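You operate a simulated robot arm through the tools that you are given. There is no shell and no other tool.

You run a simulated robot arm. Do the job below in one go: nothing can be reset, and whatever is moved stays where it is left.

## Task
Fill the tall jar with rice to the 300 ml line and put its lid on.
Fine: pour through the funnel; put packet and funnel back. Set down upright: what you pick out.

It is judged by the outcome, as a careful person would: the job done as asked, and still so three seconds after it is handed in. It fails if anything else is knocked over, pushed out of place, dropped, spilled or broken. A push-on lid holds only when it is set on centred and level and pressed home; a screw cap is set on level and turned clockwise until tight.

## Robot
A 6-joint arm with a two-finger parallel gripper, fixed in place. Base frame: the origin is on the floor under the middle of its stand, x ahead of it, y to its left, z up. Readings come in m, rad, newtons and seconds.
With the tool pointing down near the work surface it reaches from about 0.32 to 0.7 m from the base axis. Its first joint turns from -2.897 to 2.897 rad. Payload 4.1 kg.
The TCP is the grasp point between the finger pads, 0.023 m short of the fingertips. In the tool frame z runs along the fingers and y along their closing line. Largest opening 0.094 m; finger width 0.038, thickness 0.01; the body of the gripper, 0.054 by 0.096 m, starts 0.039 m behind the TCP.
Orientation is that of the tool frame in the base frame, as [roll, pitch, yaw] about the fixed x, y, z axes, in that order (R = Rz(yaw) Ry(pitch) Rx(roll)). With the fingers straight down and closing along the base's y, the tool's x points along the base's -x, its y along +y and its z along -z.

## Interface
- The arm moves only by the tool apply_moves. Its argument "moves" is a list that holds one entry, the list of rows, each a list of 7 numbers: the finger opening in m, from 0 to 0.094, then the shift along the tool's x, y, z in m, then the turn, a rotation vector about the tool's x, y, z in rad. In form: [[[hand, dx, dy, dz, rx, ry, rz], ...]]. A call has 1 to 20 rows; each row is the pose to reach, as a shift and turn from the pose commanded when the call began, along the tool's axes at that moment. A row lasts 0.2 s, in which the tool goes at most 0.05 m and 0.15 rad; a call with a longer step from one row to the next is refused whole, and so is a gripper value outside its range. A pose out of reach is approached as far as the arm can. The call stops where the force on the tool passes 40 N (or 10 N more than at its start, if that is more) or the arm is blocked; 0.2 s more then pass. The fingers move at their own pace (about 0.045 m/s each) and stop on an object; they squeeze with about 30 N. The grip force told is the motor's: it shows also when the fingers shut on nothing. Time passes only in rows, and 0.2 s behind the last, so rows that repeat a pose let the fingers close. The reply holds the time, the measured pose of the TCP, the force on the tool along the base axes, the opening and the grip force, in the units named above and with some noise, with the torque about the TCP (base axes, N m) and any sound that the robot's microphone picked up, and new pictures: "pictures" is both (left out), scene, wrist or none.
- Cameras (640 x 400 px; columns grow to the right, rows downward): "scene" is fixed at [0.0549, -0.4946, 1.6533]; the picture's right is [0.62, -0.79, 0.00], its down [-0.50, -0.39, -0.78] and it looks along [0.61, 0.48, -0.63] (base axes); focal length 346 px, centre (320, 200). "wrist" rides on the gripper at [0.086, 0.016, -0.074] in the tool frame; the picture's right is [-0.18, 0.98, 0.00], its down [-0.58, -0.11, -0.81] and it looks along [-0.79, -0.15, 0.59] (tool axes); focal length 243 px, centre (320, 200). There is no depth. A picture from a camera that has moved, and an enlarged one, comes with that camera's place and axes in the base frame and with its lens. The place of the scene camera against the robot may be out by one fixed shift of up to 0.012 m in any direction.
- lift_body(by): slides the trunk up (or, below 0, down) by that many m; the arm rides with it, the base frame stays. It gives what a move gives, with no picture.
- close_up(camera, box): a new picture of the part [left, top, right, bottom] of that camera's present view, enlarged. It takes no simulated time.
- finish_job(): hands the job in; it is judged then, once.

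Nothing tells you positions but the pictures and the camera data. Unless the task says otherwise, let go and move clear before handing in.

The tools are called after "Call:" by a JSON object that holds its "op" and its "data". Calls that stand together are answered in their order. apply_moves: Moves the arm, as the interface text tells. Its arguments: {"type":"object","properties":{"moves":{"type":"array"},"pictures":{"type":"string","enum":["both","scene","wrist","none"]}},"required":["moves"]} The other tools are called the same way: lift_body (by) moves the trunk up or down; close_up (camera, box) takes an enlarged picture of a part of a camera's view; finish_job () hands the job in.

At the start:

```text
time: 0.0
tool_pos: [0.2943, 0.0408, 1.3716]
tool_rot: [3.141, 0.001, 3.142]
ft_force: [0.3, -0.2, -0.5]
torque: [0.04, 0.0, 0.04]
finger_gap: 0.0938
gripper_force: 0.1
trunk travel left (down, up): [-0.525, 0.065]
```

scene: 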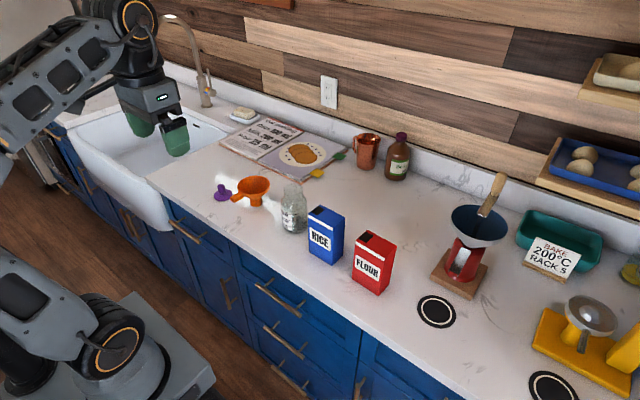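
wrist: 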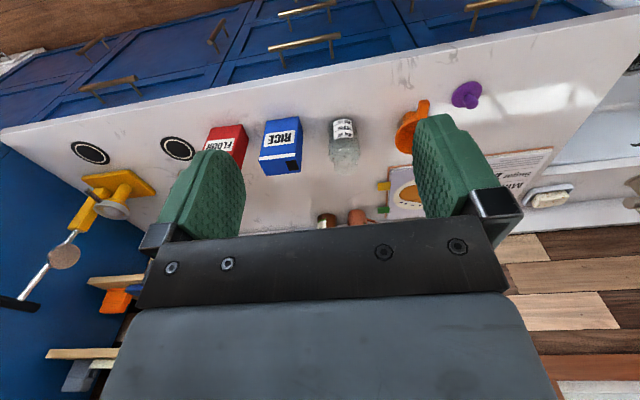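

I see a counter with a glass jar, a blue RICE packet, a red FLOUR packet, an orange funnel and a purple item near the jar, which may be its lid. I'll take enlarged pictures before moving anything.

Call:
{"op": "close_up", "data": {"camera": "scene", "box": [200, 160, 360, 260]}}

Call:
{"op": "close_up", "data": {"camera": "scene", "box": [260, 170, 324, 240]}}

Call:
{"op": "close_up", "data": {"camera": "wrist", "box": [190, 70, 510, 270]}}

Call:
{"op": "close_up", "data": {"camera": "scene", "box": [300, 190, 420, 300]}}

```text
4.00 times, centred on (280, 210) of scene
camera zoom: at [0.0549, -0.4946, 1.6533], right [0.62, -0.79, 0.0], down [-0.5, -0.39, -0.78], along [0.61, 0.48, -0.63], focal length 1384 px, centre (480, 160)
```

zoom: 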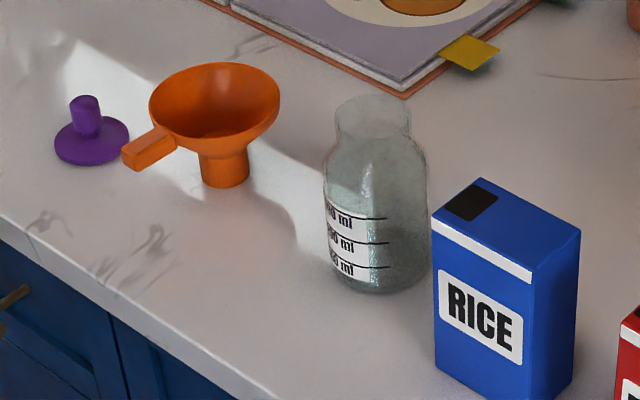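

```text
5.71 times, centred on (292, 205) of scene
camera zoom: at [0.0549, -0.4946, 1.6533], right [0.62, -0.79, 0.0], down [-0.5, -0.39, -0.78], along [0.61, 0.48, -0.63], focal length 1977 px, centre (480, 171)
```

zoom: 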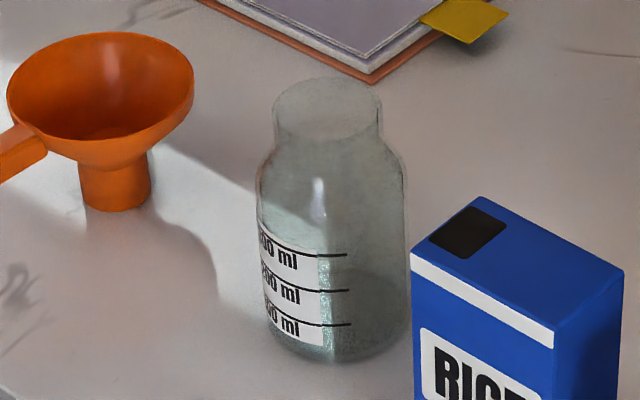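

```text
2.00 times, centred on (350, 170) of wrist
camera zoom: at [0.2072, 0.058, 1.4456], right [0.18, 0.98, 0.0], down [0.58, -0.11, 0.81], along [0.79, -0.15, -0.59], focal length 485 px, centre (260, 260)
```

zoom: 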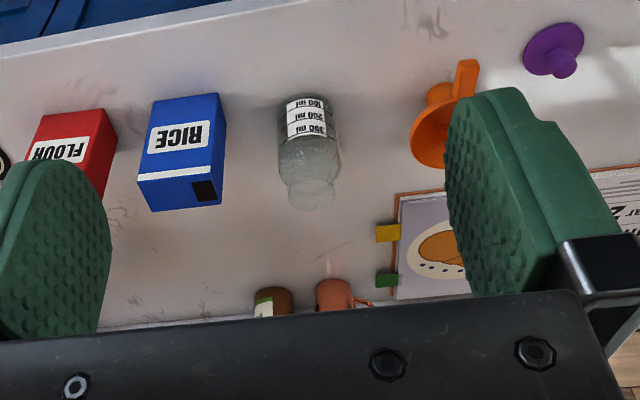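

```text
3.64 times, centred on (360, 245) of scene
camera zoom: at [0.0549, -0.4946, 1.6533], right [0.62, -0.79, 0.0], down [-0.5, -0.39, -0.78], along [0.61, 0.48, -0.63], focal length 1258 px, centre (174, 36)
```

zoom: 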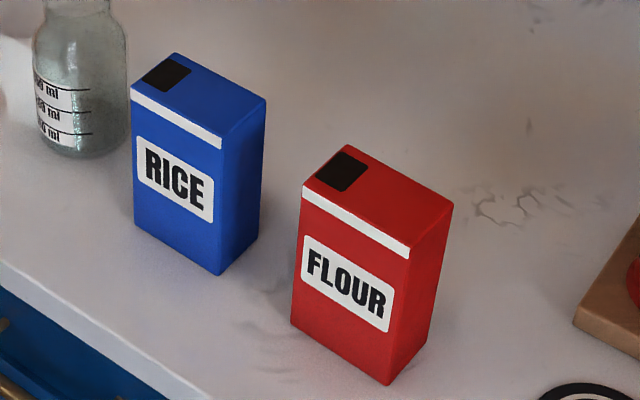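

The counter top comes out at about z = 0.90. The jar is near (0.61, 0.05), the funnel near (0.63, 0.23), and the lid, knob up, near (0.59, 0.36). The rice box is near x 0.576–0.627, y -0.13 to -0.04. I'll lower the trunk a little so the wrist camera gets a closer look.

Call:
{"op": "lift_body", "data": {"by": -0.15}}

```text
time: 1.8
tool_pos: [0.295, 0.0409, 1.2201]
tool_rot: [-3.141, -0.001, 3.141]
ft_force: [0.5, 0.9, 0.0]
torque: [0.0, -0.01, -0.02]
finger_gap: 0.0939
gripper_force: 0.1
trunk travel left (down, up): [-0.375, 0.215]
```

The trunk is down 0.15 m and nothing was touched. Next I'll move the hand to the left, towards the funnel and lid, to see them with the wrist camera.

Call:
{"op": "apply_moves", "data": {"moves": [[[0.094, -0.02, 0.045, 0, 0, 0, 0], [0.094, -0.035, 0.09, 0, 0, 0, 0], [0.094, -0.05, 0.135, 0, 0, 0, 0], [0.094, -0.055, 0.16, 0, 0, 0, 0], [0.094, -0.055, 0.16, 0, 0, 0, 0]]]}}

```text
time: 3.0
tool_pos: [0.3502, 0.1999, 1.2204]
tool_rot: [-3.141, 0.0, -3.141]
ft_force: [0.3, -0.2, 0.0]
torque: [-0.03, -0.01, -0.01]
finger_gap: 0.0942
gripper_force: 0.0
trunk travel left (down, up): [-0.375, 0.215]
camera wrist: at [0.2624, 0.2173, 1.2958], right [0.18, 0.98, 0.0], down [0.58, -0.11, 0.81], along [0.79, -0.15, -0.59], focal length 243 px, centre (320, 200)
```

scene: 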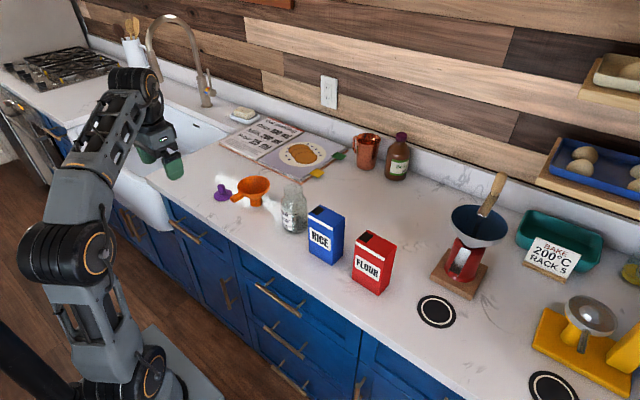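
wrist: 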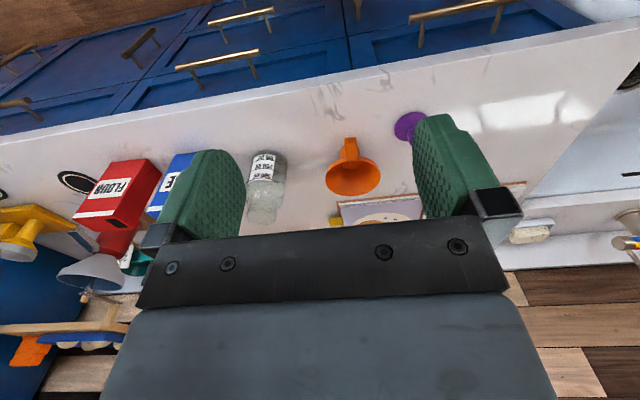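

The wrist view now shows the funnel, lid, jar and packets from closer. I'll enlarge parts of it to measure them.

Call:
{"op": "close_up", "data": {"camera": "wrist", "box": [300, 100, 440, 210]}}

Call:
{"op": "close_up", "data": {"camera": "wrist", "box": [230, 130, 330, 240]}}

Call:
{"op": "close_up", "data": {"camera": "scene", "box": [206, 166, 278, 214]}}

```text
3.64 times, centred on (370, 155) of wrist
camera zoom: at [0.2624, 0.2173, 1.2958], right [0.18, 0.98, 0.0], down [0.58, -0.11, 0.81], along [0.79, -0.15, -0.59], focal length 882 px, centre (138, 364)
```

zoom: 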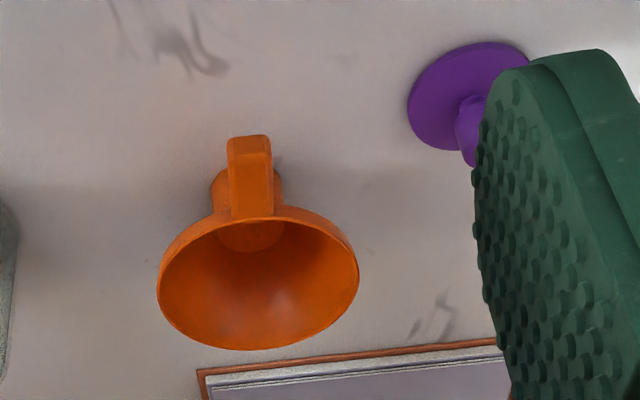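

```text
3.64 times, centred on (280, 185) of wrist
camera zoom: at [0.2624, 0.2173, 1.2958], right [0.18, 0.98, 0.0], down [0.58, -0.11, 0.81], along [0.79, -0.15, -0.59], focal length 882 px, centre (466, 254)
```

zoom: 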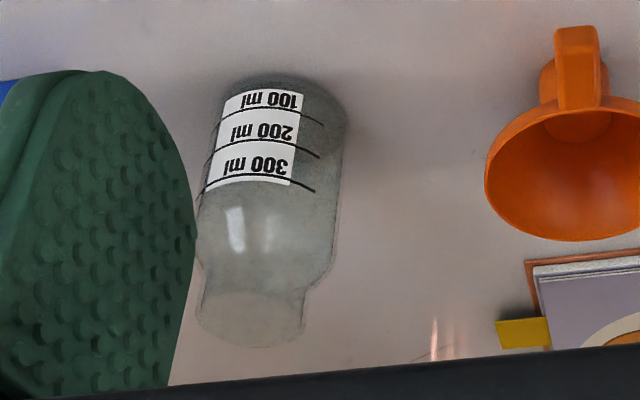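

```text
8.33 times, centred on (242, 190) of scene
camera zoom: at [0.0549, -0.4946, 1.6533], right [0.62, -0.79, 0.0], down [-0.5, -0.39, -0.78], along [0.61, 0.48, -0.63], focal length 2883 px, centre (970, 283)
```

zoom: 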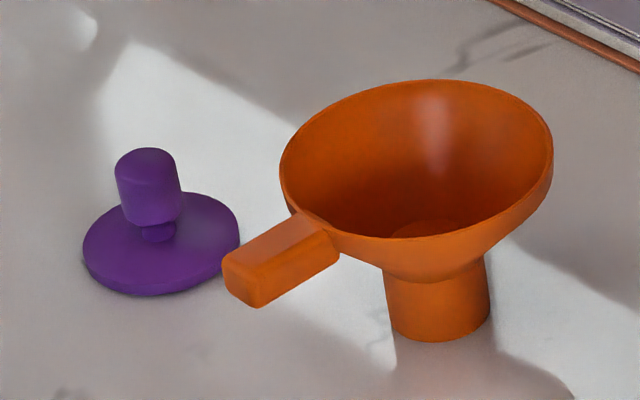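

The jar is empty, with lines at 100, 200 and 300 ml. The funnel stands on its stem with its handle pointing towards me, along -x. The lid is a flat disc with a knob, lying knob up. I'll bring the hand above the funnel handle so I can measure the funnel up close.

Call:
{"op": "lift_body", "data": {"by": -0.08}}

Call:
{"op": "apply_moves", "data": {"moves": [[[0.094, -0.045, 0.005, 0, 0, 0, 0], [0.094, -0.09, 0.005, 0, 0, 0, 0], [0.094, -0.135, 0.005, 0, 0, 0, 0], [0.094, -0.18, 0.005, 0, 0, 0, 0], [0.094, -0.19, 0.005, 0.02, 0, 0, 0], [0.094, -0.19, 0.005, 0.04, 0, 0, 0], [0.094, -0.19, 0.005, 0.04, 0, 0, 0]]]}}

```text
time: 4.1
tool_pos: [0.3497, 0.1998, 1.1413]
tool_rot: [-3.142, 0.0, -3.141]
ft_force: [-0.4, -0.6, -0.8]
torque: [0.04, -0.02, 0.01]
finger_gap: 0.0939
gripper_force: 0.0
trunk travel left (down, up): [-0.295, 0.295]
```

```text
time: 5.7
tool_pos: [0.5298, 0.1996, 1.0884]
tool_rot: [3.141, 0.0, 3.142]
ft_force: [0.5, 0.2, -0.1]
torque: [-0.01, 0.01, -0.01]
finger_gap: 0.0941
gripper_force: 0.0
out of reach, approached as far as the arm can: row 3, 4, 5, 6, 7
trunk travel left (down, up): [-0.295, 0.295]
camera wrist: at [0.4418, 0.2166, 1.1627], right [0.18, 0.98, 0.0], down [0.58, -0.11, 0.81], along [0.79, -0.15, -0.59], focal length 243 px, centre (320, 200)
```

scene: 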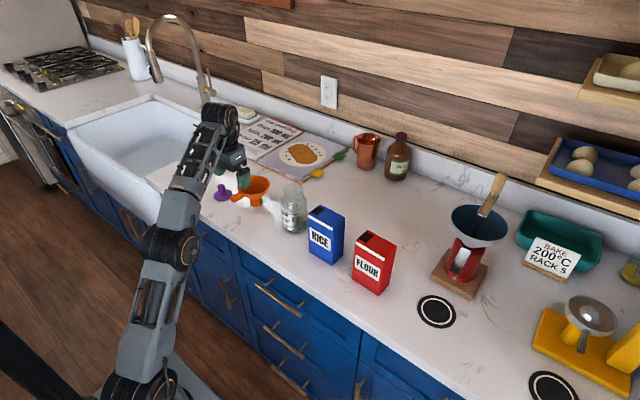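
wrist: 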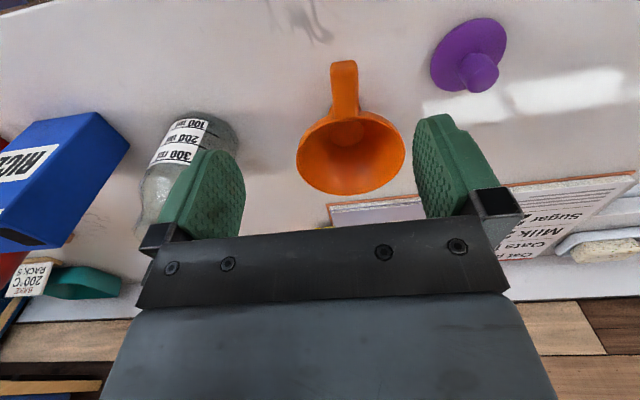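

The arm is at the edge of its reach here because its shoulder sits too low, so the trunk will have to go back up. The view of the funnel is good, though, so I'll measure from here first.

Call:
{"op": "close_up", "data": {"camera": "wrist", "box": [280, 40, 420, 200]}}

Call:
{"op": "close_up", "data": {"camera": "wrist", "box": [420, 0, 520, 110]}}

Call:
{"op": "close_up", "data": {"camera": "wrist", "box": [0, 90, 250, 250]}}

```text
2.50 times, centred on (350, 120) of wrist
camera zoom: at [0.4418, 0.2166, 1.1627], right [0.18, 0.98, 0.0], down [0.58, -0.11, 0.81], along [0.79, -0.15, -0.59], focal length 606 px, centre (245, 400)
```

zoom: 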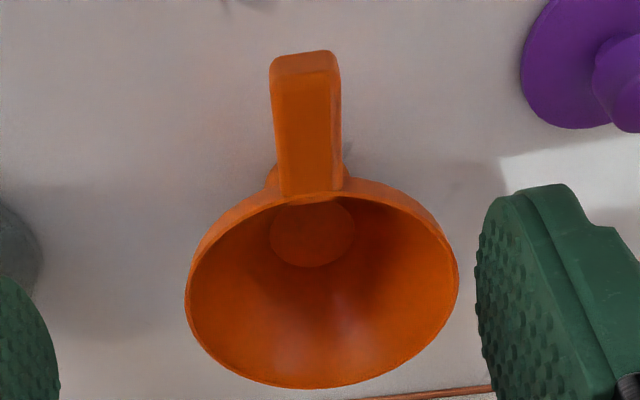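

```text
3.64 times, centred on (470, 55) of wrist
camera zoom: at [0.4418, 0.2166, 1.1627], right [0.18, 0.98, 0.0], down [0.58, -0.11, 0.81], along [0.79, -0.15, -0.59], focal length 882 px, centre (-226, 727)
```

zoom: 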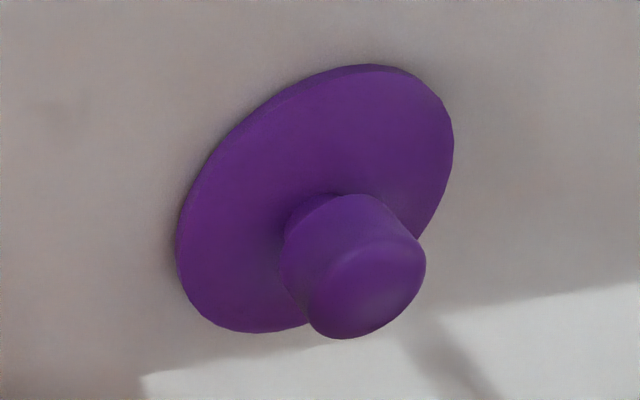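

```text
2.50 times, centred on (125, 170) of wrist
camera zoom: at [0.4418, 0.2166, 1.1627], right [0.18, 0.98, 0.0], down [0.58, -0.11, 0.81], along [0.79, -0.15, -0.59], focal length 606 px, centre (808, 275)
```

zoom: 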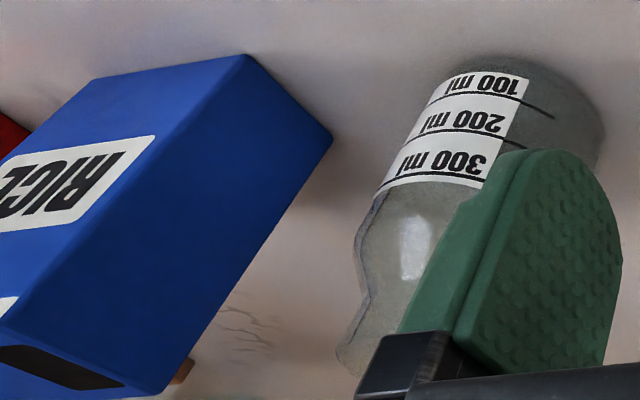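

The funnel rim centre comes out near (0.621, 0.214, 0.988) with a radius of about 0.053, and the lid near (0.578, 0.341). Next I'll raise the trunk to regain reach, then come down over the funnel handle.

Call:
{"op": "lift_body", "data": {"by": 0.23}}

Call:
{"op": "apply_moves", "data": {"moves": [[[0.094, 0, 0.005, 0.04, 0, 0, 0], [0.094, 0, 0.01, 0.08, 0, 0, 0], [0.094, 0, 0.0135, 0.12, 0, 0, 0], [0.094, 0, 0.0135, 0.16, 0, 0, 0], [0.094, 0, 0.0135, 0.2, 0, 0, 0], [0.094, 0, 0.0135, 0.24, 0, 0, 0], [0.094, 0, 0.0135, 0.24, 0, 0, 0]]]}}

```text
time: 8.1
tool_pos: [0.5295, 0.1987, 1.3183]
tool_rot: [-3.141, 0.002, 3.14]
ft_force: [0.0, 0.9, 1.0]
torque: [0.02, -0.01, -0.01]
finger_gap: 0.0941
gripper_force: 0.0
trunk travel left (down, up): [-0.525, 0.065]
```

```text
time: 9.7
tool_pos: [0.5283, 0.2162, 1.0806]
tool_rot: [-3.14, 0.002, 3.139]
ft_force: [0.3, 0.8, 0.6]
torque: [0.02, -0.02, 0.02]
finger_gap: 0.0941
gripper_force: 0.1
trunk travel left (down, up): [-0.525, 0.065]
camera wrist: at [0.4407, 0.2325, 1.1551], right [0.18, 0.98, 0.0], down [0.58, -0.11, 0.81], along [0.79, -0.15, -0.59], focal length 243 px, centre (320, 200)
```

scene: 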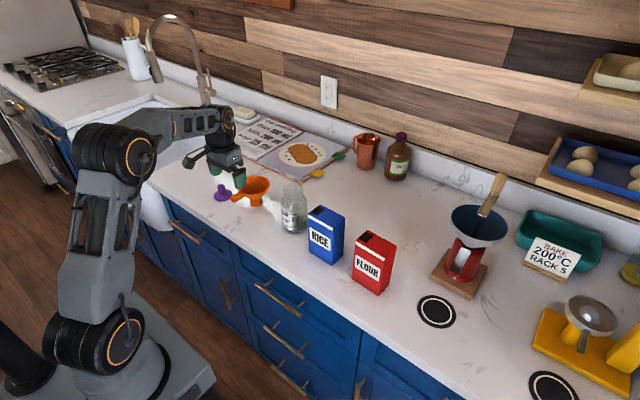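
wrist: 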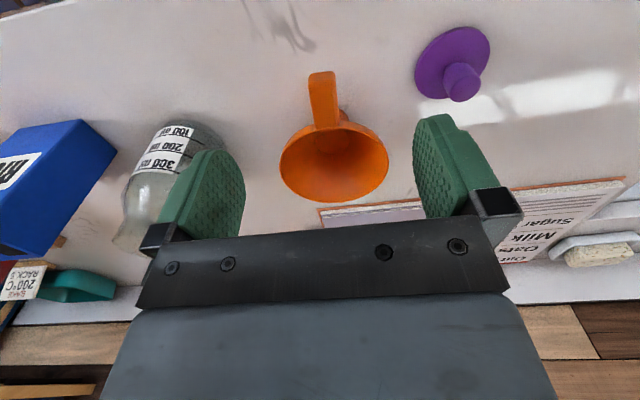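

With the trunk up, the arm reaches comfortably and the hand is above the funnel handle. I'll measure the handle from here.

Call:
{"op": "close_up", "data": {"camera": "wrist", "box": [260, 50, 420, 210]}}

Call:
{"op": "close_up", "data": {"camera": "wrist", "box": [400, 10, 520, 120]}}

```text
2.50 times, centred on (340, 130) of wrist
camera zoom: at [0.4407, 0.2325, 1.1551], right [0.18, 0.98, 0.0], down [0.58, -0.11, 0.81], along [0.79, -0.15, -0.59], focal length 606 px, centre (270, 375)
```

zoom: 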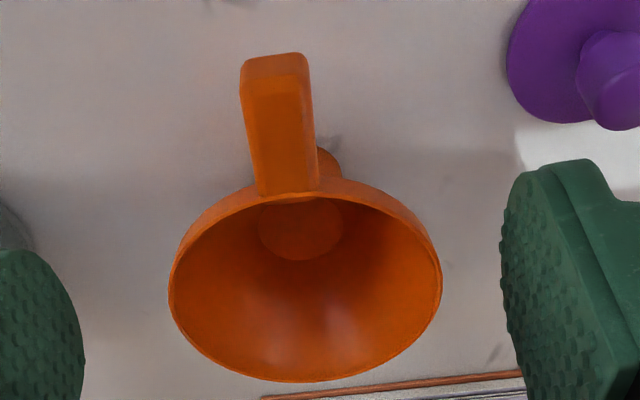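

```text
3.64 times, centred on (460, 65) of wrist
camera zoom: at [0.4407, 0.2325, 1.1551], right [0.18, 0.98, 0.0], down [0.58, -0.11, 0.81], along [0.79, -0.15, -0.59], focal length 882 px, centre (-189, 691)
```

zoom: 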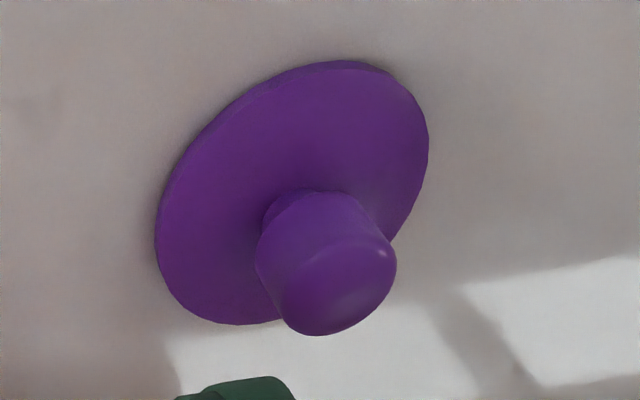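

The handle runs from about x 0.528 to 0.570 at y ≈ 0.216, and its top is near z 0.985. I'll lower the open fingers around it and look before closing.

Call:
{"op": "apply_moves", "data": {"moves": [[[0.06, -0.01, 0, 0.035, 0, 0, 0], [0.06, -0.0165, 0, 0.07, 0, 0, 0], [0.06, -0.0165, 0, 0.1025, 0, 0, 0], [0.06, -0.0165, 0, 0.1025, 0, 0, 0]]]}}

```text
time: 10.7
tool_pos: [0.5476, 0.2145, 0.9767]
tool_rot: [3.141, 0.001, -3.141]
ft_force: [0.1, 0.2, 0.2]
torque: [-0.02, 0.02, 0.02]
finger_gap: 0.0599
gripper_force: 0.0
trunk travel left (down, up): [-0.525, 0.065]
camera wrist: at [0.4592, 0.2317, 1.0521], right [0.18, 0.98, 0.0], down [0.58, -0.11, 0.81], along [0.79, -0.15, -0.59], focal length 243 px, centre (320, 200)
```

scene: 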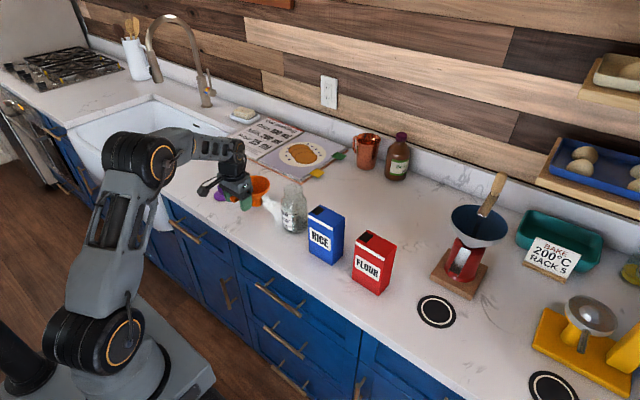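
wrist: 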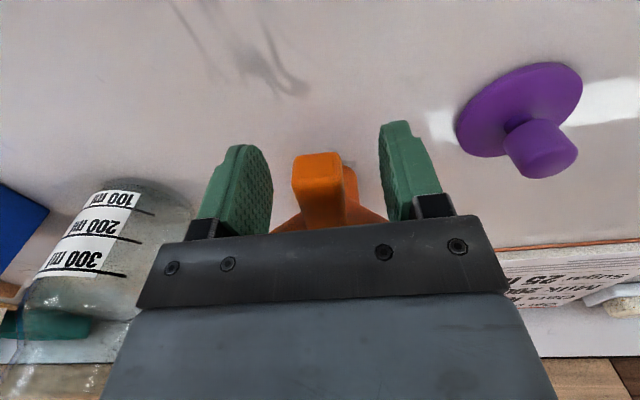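

Call:
{"op": "close_up", "data": {"camera": "wrist", "box": [240, 120, 400, 240]}}

```text
3.33 times, centred on (320, 180) of wrist
camera zoom: at [0.4592, 0.2317, 1.0521], right [0.18, 0.98, 0.0], down [0.58, -0.11, 0.81], along [0.79, -0.15, -0.59], focal length 809 px, centre (320, 267)
```

zoom: 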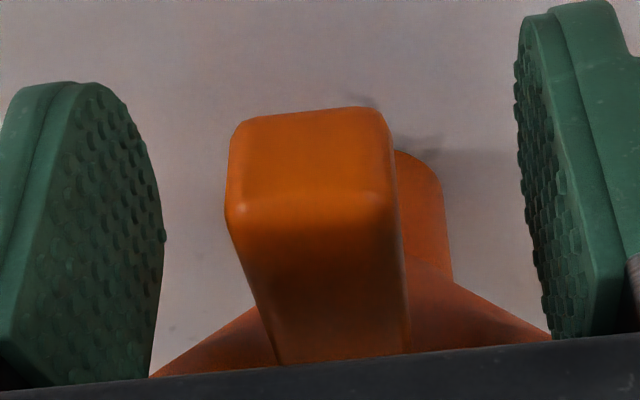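

The handle lies between the fingers, centred to within about 2 mm and at the right height. I'll close on it.

Call:
{"op": "apply_moves", "data": {"moves": [[[0.03, 0, 0.0015, 0, 0, 0, 0], [0.0, 0, 0.0015, 0, 0, 0, 0], [0.0, 0, 0.0015, 0, 0, 0, 0], [0.0, 0, 0.0015, 0, 0, 0, 0], [0.0, 0, 0.0015, 0, 0, 0, 0]]], "pictures": "wrist"}}

```text
time: 11.9
tool_pos: [0.546, 0.2153, 0.9779]
tool_rot: [-3.141, 0.003, 3.141]
ft_force: [0.3, 1.1, -0.6]
torque: [0.03, 0.02, 0.01]
finger_gap: 0.0192
gripper_force: 30.0
trunk travel left (down, up): [-0.525, 0.065]
camera wrist: at [0.4586, 0.2324, 1.0518], right [0.18, 0.98, 0.0], down [0.58, -0.11, 0.81], along [0.79, -0.15, -0.59], focal length 243 px, centre (320, 200)
```

wrist: 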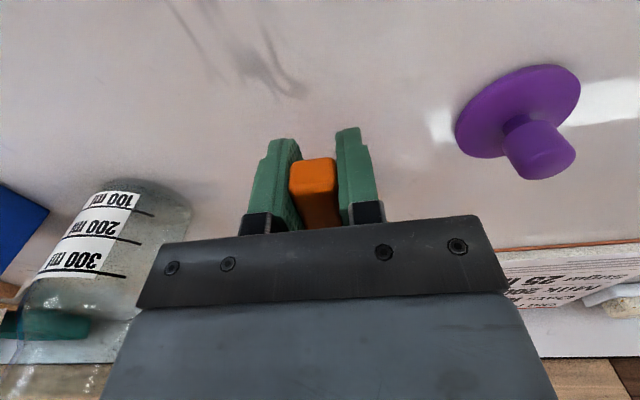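

The funnel handle is gripped at 19 mm with 30 N. I'll lift it straight up and look.

Call:
{"op": "apply_moves", "data": {"moves": [[[0.0, 0, 0, -0.01, 0, 0, 0], [0.0, 0, 0, -0.03, 0, 0, 0], [0.0, 0, 0, -0.06, 0, 0, 0], [0.0, 0, 0, -0.1, 0, 0, 0], [0.0, 0, 0, -0.14, 0, 0, 0], [0.0, 0, 0, -0.18, 0, 0, 0], [0.0, 0, 0, -0.21, 0, 0, 0], [0.0, 0, 0, -0.21, 0, 0, 0]]]}}

```text
time: 13.7
tool_pos: [0.5467, 0.2144, 1.1874]
tool_rot: [3.142, 0.002, 3.141]
ft_force: [0.0, -0.3, -0.8]
torque: [0.05, 0.03, 0.02]
finger_gap: 0.0194
gripper_force: 30.0
trunk travel left (down, up): [-0.525, 0.065]
camera wrist: at [0.4588, 0.232, 1.2622], right [0.18, 0.98, 0.0], down [0.58, -0.11, 0.81], along [0.79, -0.15, -0.59], focal length 243 px, centre (320, 200)
```

scene: 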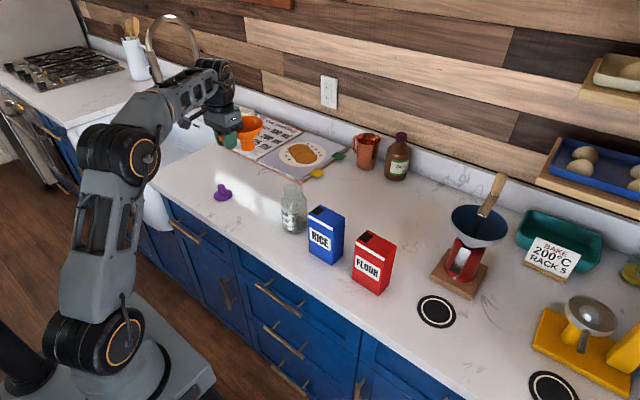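
wrist: 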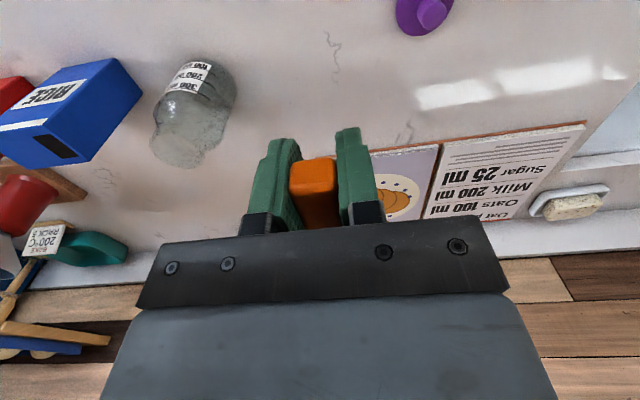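

The funnel came up upright and steady. From here the wrist camera sees the whole jar, so I'll measure its mouth and base.

Call:
{"op": "close_up", "data": {"camera": "wrist", "box": [140, 50, 250, 180]}}

Call:
{"op": "close_up", "data": {"camera": "scene", "box": [190, 95, 290, 165]}}

Call:
{"op": "close_up", "data": {"camera": "scene", "box": [270, 175, 320, 240]}}

```text
3.08 times, centred on (195, 115) of wrist
camera zoom: at [0.4588, 0.232, 1.2622], right [0.18, 0.98, 0.0], down [0.58, -0.11, 0.81], along [0.79, -0.15, -0.59], focal length 746 px, centre (705, 462)
```

zoom: 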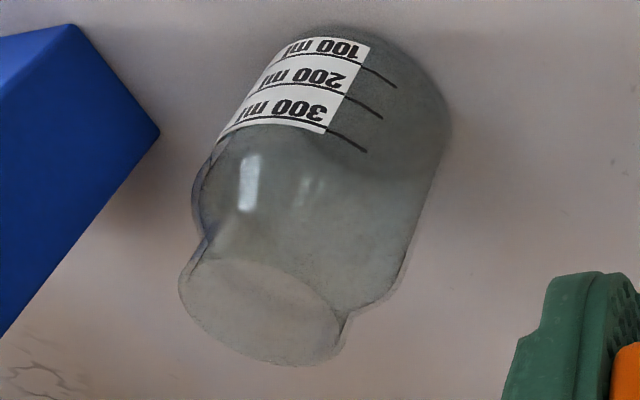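

```text
5.71 times, centred on (240, 130) of scene
camera zoom: at [0.0549, -0.4946, 1.6533], right [0.62, -0.79, 0.0], down [-0.5, -0.39, -0.78], along [0.61, 0.48, -0.63], focal length 1977 px, centre (777, 600)
```

zoom: 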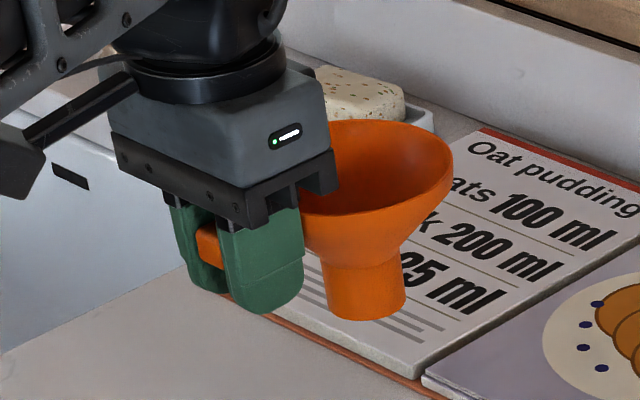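

```text
6.15 times, centred on (295, 208) of scene
camera zoom: at [0.0549, -0.4946, 1.6533], right [0.62, -0.79, 0.0], down [-0.5, -0.39, -0.78], along [0.61, 0.48, -0.63], focal length 2129 px, centre (474, 154)
```

zoom: 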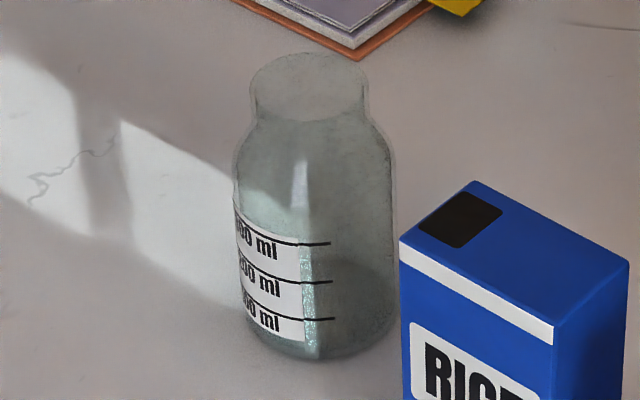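

The jar mouth comes out near (0.614, 0.038, 1.056). I'll carry the funnel part of the way towards it and measure the mouth again from a second angle.

Call:
{"op": "apply_moves", "data": {"moves": [[[0.0, 0.001, -0.02, 0, 0, 0, 0], [0.0, 0.004, -0.045, 0, 0, 0, 0], [0.0, 0.004, -0.062, 0, 0, 0, 0], [0.0, 0.004, -0.062, 0, 0, 0, 0]]]}}

Call:
{"op": "close_up", "data": {"camera": "wrist", "box": [180, 60, 280, 180]}}

```text
time: 14.7
tool_pos: [0.5431, 0.1515, 1.1866]
tool_rot: [3.14, 0.001, -3.141]
ft_force: [-0.6, -0.2, 0.0]
torque: [0.02, 0.05, -0.02]
finger_gap: 0.0191
gripper_force: 29.9
trunk travel left (down, up): [-0.525, 0.065]
camera wrist: at [0.4557, 0.1695, 1.261], right [0.18, 0.98, 0.0], down [0.58, -0.11, 0.81], along [0.79, -0.15, -0.59], focal length 243 px, centre (320, 200)
```

scene: 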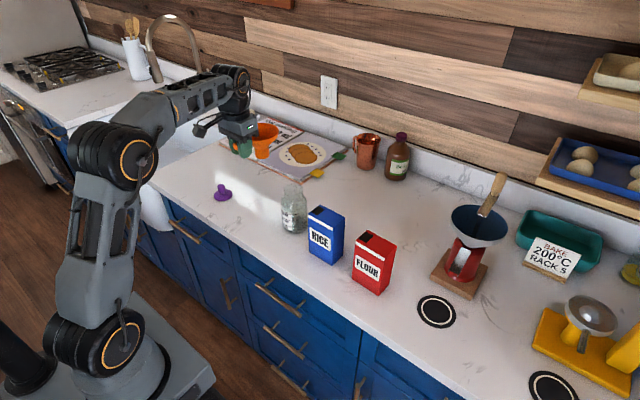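
wrist: 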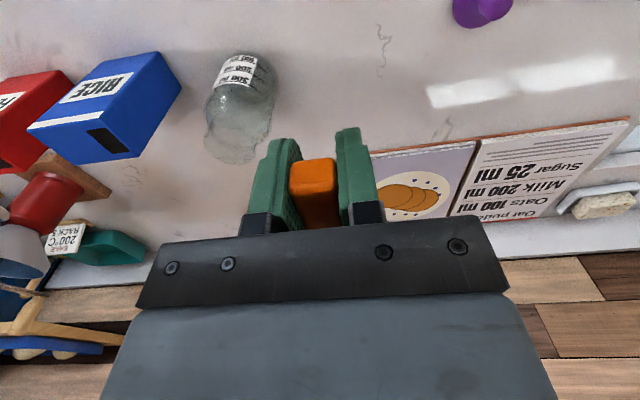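

```text
3.33 times, centred on (230, 120) of wrist
camera zoom: at [0.4557, 0.1695, 1.261], right [0.18, 0.98, 0.0], down [0.58, -0.11, 0.81], along [0.79, -0.15, -0.59], focal length 809 px, centre (620, 467)
```

zoom: 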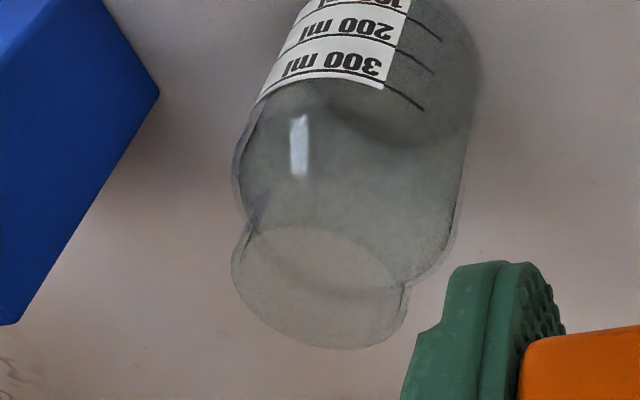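

Combining both views, the mouth centre is near (0.613, 0.040, 1.058). I'll go to the hover point above the jar and check from there.

Call:
{"op": "apply_moves", "data": {"moves": [[[0.0, 0, -0.03, 0, 0, 0, 0], [0.0, 0, -0.07, 0, 0, 0, 0], [0.0, 0, -0.1, 0, 0, 0, 0], [0.0, 0, -0.114, 0, 0, 0, 0], [0.0, 0, -0.114, 0, 0, 0, 0]]]}}

Call:
{"op": "close_up", "data": {"camera": "wrist", "box": [260, 40, 400, 180]}}

Call:
{"op": "close_up", "data": {"camera": "scene", "box": [250, 100, 330, 240]}}

```text
time: 15.9
tool_pos: [0.54, 0.0374, 1.1864]
tool_rot: [-3.14, 0.002, 3.141]
ft_force: [0.6, 0.0, 0.2]
torque: [-0.01, 0.04, 0.02]
finger_gap: 0.019
gripper_force: 29.8
trunk travel left (down, up): [-0.525, 0.065]
camera wrist: at [0.4535, 0.0553, 1.2618], right [0.18, 0.98, 0.0], down [0.58, -0.11, 0.81], along [0.79, -0.15, -0.59], focal length 243 px, centre (320, 200)
```

scene: 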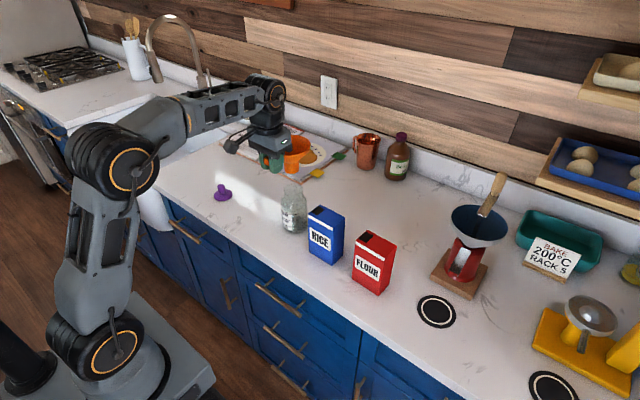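
wrist: 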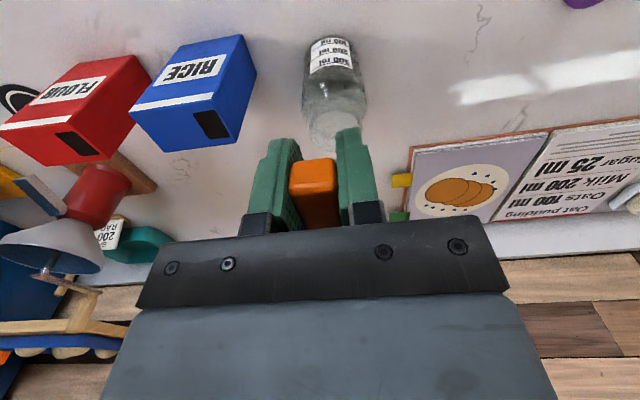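

```text
2.86 times, centred on (330, 110) of wrist
camera zoom: at [0.4535, 0.0553, 1.2618], right [0.18, 0.98, 0.0], down [0.58, -0.11, 0.81], along [0.79, -0.15, -0.59], focal length 693 px, centre (291, 457)
```

zoom: 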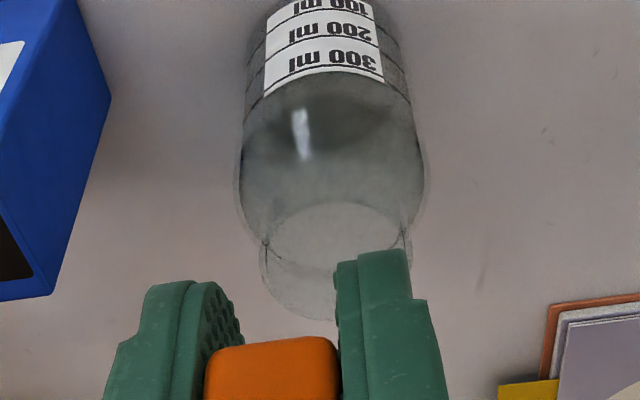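

```text
2.86 times, centred on (290, 170) of scene
camera zoom: at [0.0549, -0.4946, 1.6533], right [0.62, -0.79, 0.0], down [-0.5, -0.39, -0.78], along [0.61, 0.48, -0.63], focal length 988 px, centre (406, 286)
```

zoom: 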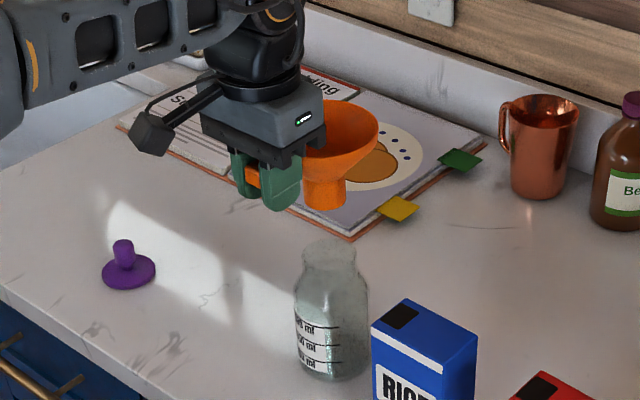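

I'll compare the stem and the mouth directly in an enlarged scene view before moving.

Call:
{"op": "close_up", "data": {"camera": "scene", "box": [268, 130, 318, 180]}}

Call:
{"op": "close_up", "data": {"camera": "scene", "box": [270, 178, 320, 234]}}

```text
8.00 times, centred on (293, 155) of scene
camera zoom: at [0.0549, -0.4946, 1.6533], right [0.62, -0.79, 0.0], down [-0.5, -0.39, -0.78], along [0.61, 0.48, -0.63], focal length 2768 px, centre (536, 560)
```

zoom: 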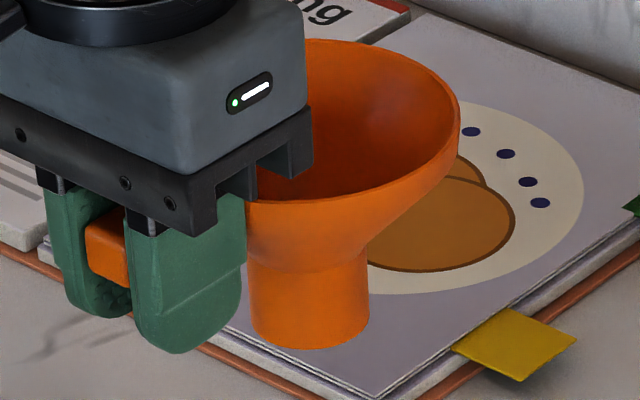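

```text
7.14 times, centred on (295, 206) of scene
camera zoom: at [0.0549, -0.4946, 1.6533], right [0.62, -0.79, 0.0], down [-0.5, -0.39, -0.78], along [0.61, 0.48, -0.63], focal length 2471 px, centre (499, 157)
```

zoom: 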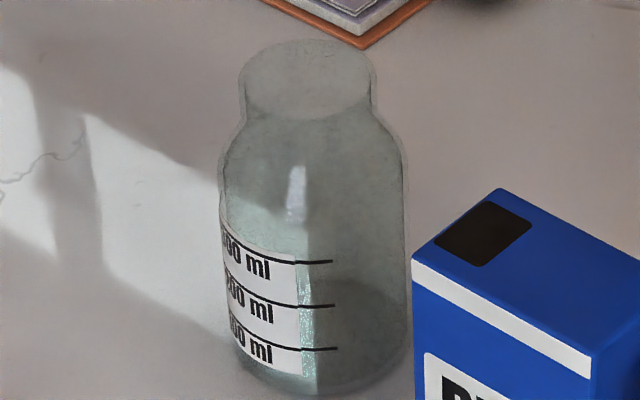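

The stem and the jar mouth agree to within about 2 mm. I'll shift 2 mm in +y and 1 mm in +x, come down to just above the rim, and check again.

Call:
{"op": "apply_moves", "data": {"moves": [[[0.0, -0.001, 0.002, 0.015, 0, 0, 0], [0.0, -0.001, 0.002, 0.03, 0, 0, 0], [0.0, -0.001, 0.002, 0.042, 0, 0, 0], [0.0, -0.001, 0.002, 0.05, 0, 0, 0], [0.0, -0.001, 0.002, 0.05, 0, 0, 0]]]}}

Call:
{"op": "close_up", "data": {"camera": "scene", "box": [260, 140, 330, 240]}}

Call:
{"op": "close_up", "data": {"camera": "wrist", "box": [240, 40, 400, 200]}}

```text
time: 17.1
tool_pos: [0.5432, 0.0405, 1.1374]
tool_rot: [-3.141, 0.001, -3.141]
ft_force: [-0.2, -0.6, -0.2]
torque: [-0.03, 0.01, 0.0]
finger_gap: 0.0191
gripper_force: 29.9
trunk travel left (down, up): [-0.525, 0.065]
camera wrist: at [0.4551, 0.0577, 1.2115], right [0.18, 0.98, 0.0], down [0.58, -0.11, 0.81], along [0.79, -0.15, -0.59], focal length 243 px, centre (320, 200)
```

scene: 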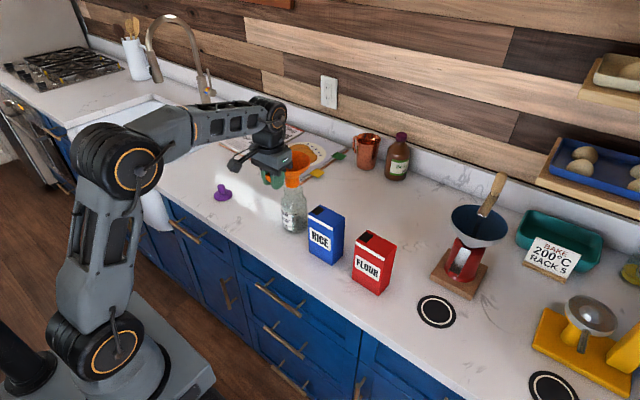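
wrist: 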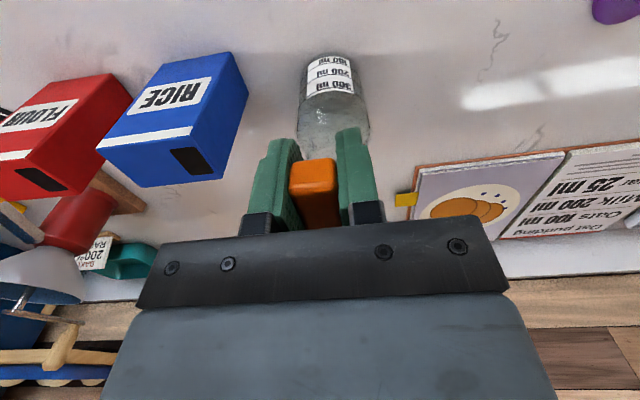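

```text
4.00 times, centred on (295, 190) of scene
camera zoom: at [0.0549, -0.4946, 1.6533], right [0.62, -0.79, 0.0], down [-0.5, -0.39, -0.78], along [0.61, 0.48, -0.63], focal length 1384 px, centre (420, 240)
```

zoom: 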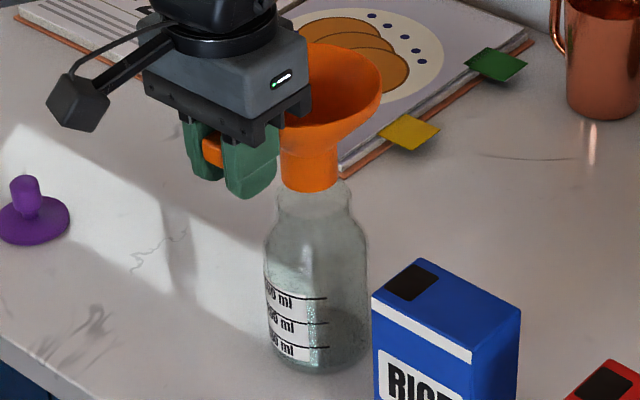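

```text
2.50 times, centred on (320, 120) of wrist
camera zoom: at [0.4551, 0.0577, 1.2115], right [0.18, 0.98, 0.0], down [0.58, -0.11, 0.81], along [0.79, -0.15, -0.59], focal length 606 px, centre (320, 400)
```

zoom: 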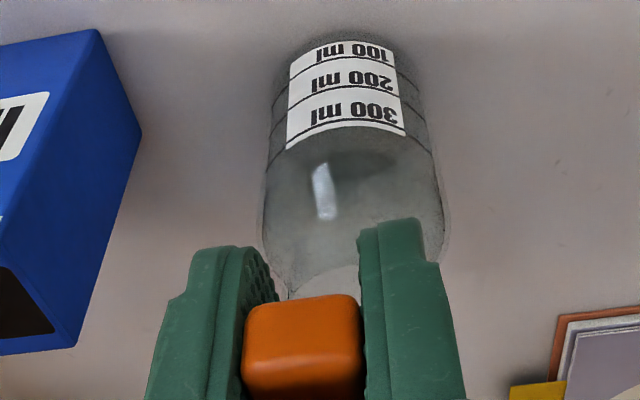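

Call:
{"op": "close_up", "data": {"camera": "scene", "box": [276, 166, 316, 206]}}

```text
10.00 times, centred on (296, 186) of scene
camera zoom: at [0.0549, -0.4946, 1.6533], right [0.62, -0.79, 0.0], down [-0.5, -0.39, -0.78], along [0.61, 0.48, -0.63], focal length 3460 px, centre (560, 340)
```

zoom: 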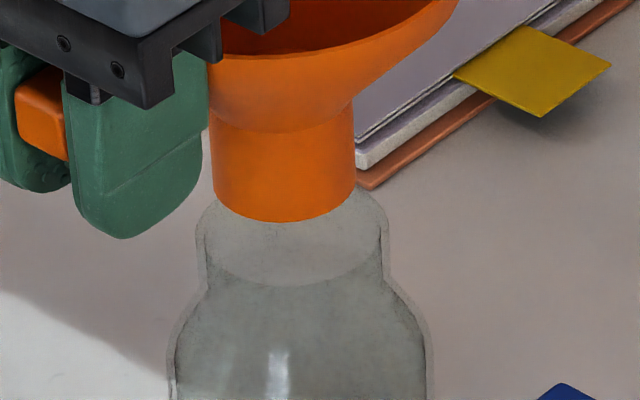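

The stem is about 17 mm above the mouth and centred to about 1.3 mm. I'll trim that out and lower gently, watching the force.

Call:
{"op": "apply_moves", "data": {"moves": [[[0.0, -0.0007, -0.001, 0.006, 0, 0, 0], [0.0, -0.0007, -0.001, 0.012, 0, 0, 0], [0.0, -0.0007, -0.001, 0.016, 0, 0, 0], [0.0, -0.0007, -0.001, 0.02, 0, 0, 0], [0.0, -0.0007, -0.001, 0.024, 0, 0, 0], [0.0, -0.0007, -0.001, 0.024, 0, 0, 0]]], "pictures": "scene"}}

Call:
{"op": "close_up", "data": {"camera": "scene", "box": [276, 166, 316, 206]}}

```text
time: 18.5
tool_pos: [0.5445, 0.0405, 1.112]
tool_rot: [-3.141, 0.003, 3.14]
ft_force: [0.6, -0.4, 0.2]
torque: [0.03, 0.03, 0.0]
finger_gap: 0.019
gripper_force: 30.1
trunk travel left (down, up): [-0.525, 0.065]
```

scene: 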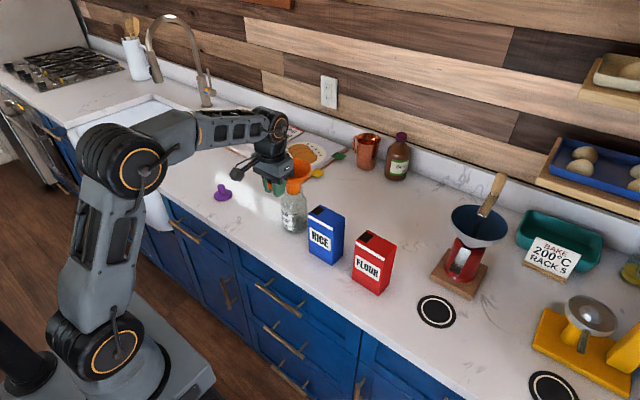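

```text
10.00 times, centred on (296, 186) of scene
camera zoom: at [0.0549, -0.4946, 1.6533], right [0.62, -0.79, 0.0], down [-0.5, -0.39, -0.78], along [0.61, 0.48, -0.63], focal length 3460 px, centre (560, 340)
```

zoom: 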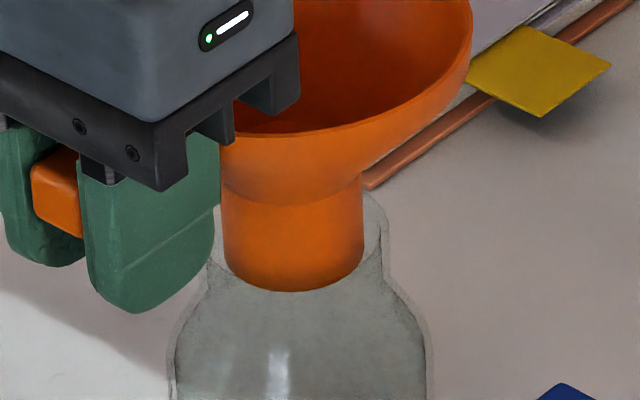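

The stem's lower edge is now inside the mouth and centred, with no contact force. I'll keep lowering until the cone rests on the rim.

Call:
{"op": "apply_moves", "data": {"moves": [[[0.0, 0, 0, 0.005, 0, 0, 0], [0.0, 0, 0, 0.009, 0, 0, 0], [0.0, 0, 0, 0.012, 0, 0, 0], [0.0, 0, 0, 0.015, 0, 0, 0], [0.0, 0, 0, 0.015, 0, 0, 0]]], "pictures": "scene"}}

Call:
{"op": "close_up", "data": {"camera": "scene", "box": [276, 166, 316, 206]}}

```text
time: 19.7
tool_pos: [0.5445, 0.0401, 1.0965]
tool_rot: [3.141, 0.002, -3.141]
ft_force: [-0.5, 0.4, -1.1]
torque: [-0.02, -0.01, -0.01]
finger_gap: 0.0191
gripper_force: 29.7
trunk travel left (down, up): [-0.525, 0.065]
```

scene: 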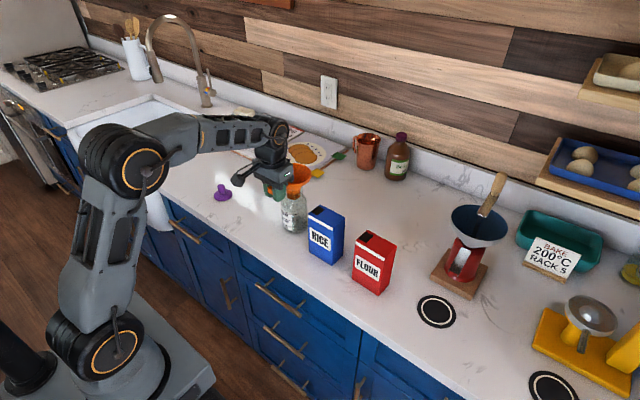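

```text
10.00 times, centred on (296, 186) of scene
camera zoom: at [0.0549, -0.4946, 1.6533], right [0.62, -0.79, 0.0], down [-0.5, -0.39, -0.78], along [0.61, 0.48, -0.63], focal length 3460 px, centre (560, 340)
```

zoom: 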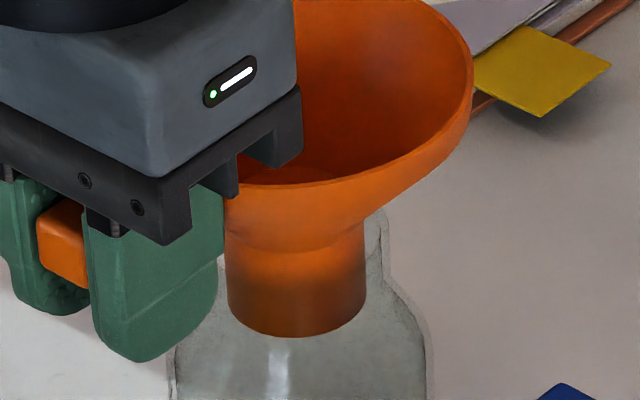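

The stem is well inside the neck. I'll continue in small steps to feel for seating.

Call:
{"op": "apply_moves", "data": {"moves": [[[0.0, 0, 0, 0.002, 0, 0, 0], [0.0, 0, 0, 0.004, 0, 0, 0], [0.0, 0, 0, 0.006, 0, 0, 0], [0.0, 0, 0, 0.006, 0, 0, 0]]], "pictures": "none"}}

```text
time: 20.7
tool_pos: [0.5449, 0.0403, 1.0897]
tool_rot: [-3.141, 0.001, 3.141]
ft_force: [0.1, 0.3, -0.5]
torque: [0.01, 0.03, 0.01]
finger_gap: 0.0193
gripper_force: 30.2
trunk travel left (down, up): [-0.525, 0.065]
```

Call:
{"op": "apply_moves", "data": {"moves": [[[0.0, 0, 0, 0.0015, 0, 0, 0], [0.0, 0, 0, 0.003, 0, 0, 0], [0.0, 0, 0, 0.003, 0, 0, 0]]], "pictures": "none"}}

Call:
{"op": "close_up", "data": {"camera": "scene", "box": [276, 166, 316, 206]}}

```text
time: 21.5
tool_pos: [0.5441, 0.0389, 1.0884]
tool_rot: [3.141, 0.002, 3.141]
ft_force: [0.2, -0.1, 0.1]
torque: [-0.01, 0.02, -0.04]
finger_gap: 0.0189
gripper_force: 29.9
trunk travel left (down, up): [-0.525, 0.065]
```

```text
10.00 times, centred on (296, 186) of scene
camera zoom: at [0.0549, -0.4946, 1.6533], right [0.62, -0.79, 0.0], down [-0.5, -0.39, -0.78], along [0.61, 0.48, -0.63], focal length 3460 px, centre (560, 340)
```

zoom: 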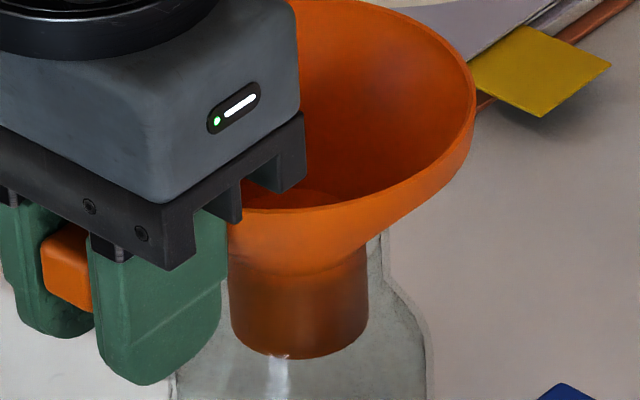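

Call:
{"op": "apply_moves", "data": {"moves": [[[0.0, 0, 0, 0.001, 0, 0, 0], [0.0, 0, 0, 0.002, 0, 0, 0], [0.0, 0, 0, 0.003, 0, 0, 0], [0.0, 0, 0, 0.003, 0, 0, 0]]], "pictures": "none"}}

```text
time: 22.5
tool_pos: [0.5443, 0.0388, 1.0847]
tool_rot: [-3.141, 0.003, -3.14]
ft_force: [0.5, 0.7, 0.1]
torque: [-0.03, -0.09, 0.04]
finger_gap: 0.0195
gripper_force: 29.7
trunk travel left (down, up): [-0.525, 0.065]
```

Call:
{"op": "apply_moves", "data": {"moves": [[[0.0, 0, 0, 0.001, 0, 0, 0], [0.0, 0, 0, 0.002, 0, 0, 0], [0.0, 0, 0, 0.002, 0, 0, 0]]], "pictures": "none"}}

Call:
{"op": "close_up", "data": {"camera": "scene", "box": [276, 166, 316, 206]}}

```text
time: 23.3
tool_pos: [0.5438, 0.0394, 1.0843]
tool_rot: [3.141, 0.006, 3.141]
ft_force: [3.4, 2.5, 9.3]
torque: [0.01, -0.76, 0.16]
finger_gap: 0.0191
gripper_force: 29.4
trunk travel left (down, up): [-0.525, 0.065]
```

```text
10.00 times, centred on (296, 186) of scene
camera zoom: at [0.0549, -0.4946, 1.6533], right [0.62, -0.79, 0.0], down [-0.5, -0.39, -0.78], along [0.61, 0.48, -0.63], focal length 3460 px, centre (560, 340)
```

zoom: 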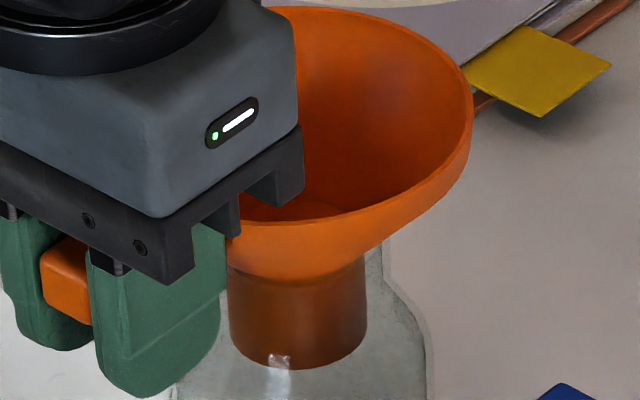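

The cone is seated on the rim at about 9 N, pushed slightly towards +x and +y. I'll ease off, let it centre and open the fingers slowly.

Call:
{"op": "apply_moves", "data": {"moves": [[[0.0, -0.001, 0.0008, -0.001, 0, 0, 0], [0.0, -0.001, 0.0008, -0.0012, 0, 0, 0], [0.0, -0.001, 0.0008, -0.0012, 0, 0, 0]]], "pictures": "none"}}

```text
time: 24.1
tool_pos: [0.544, 0.0399, 1.084]
tool_rot: [-3.14, 0.001, -3.141]
ft_force: [1.7, 0.9, 4.0]
torque: [0.0, -0.29, 0.07]
finger_gap: 0.0194
gripper_force: 30.0
trunk travel left (down, up): [-0.525, 0.065]
```

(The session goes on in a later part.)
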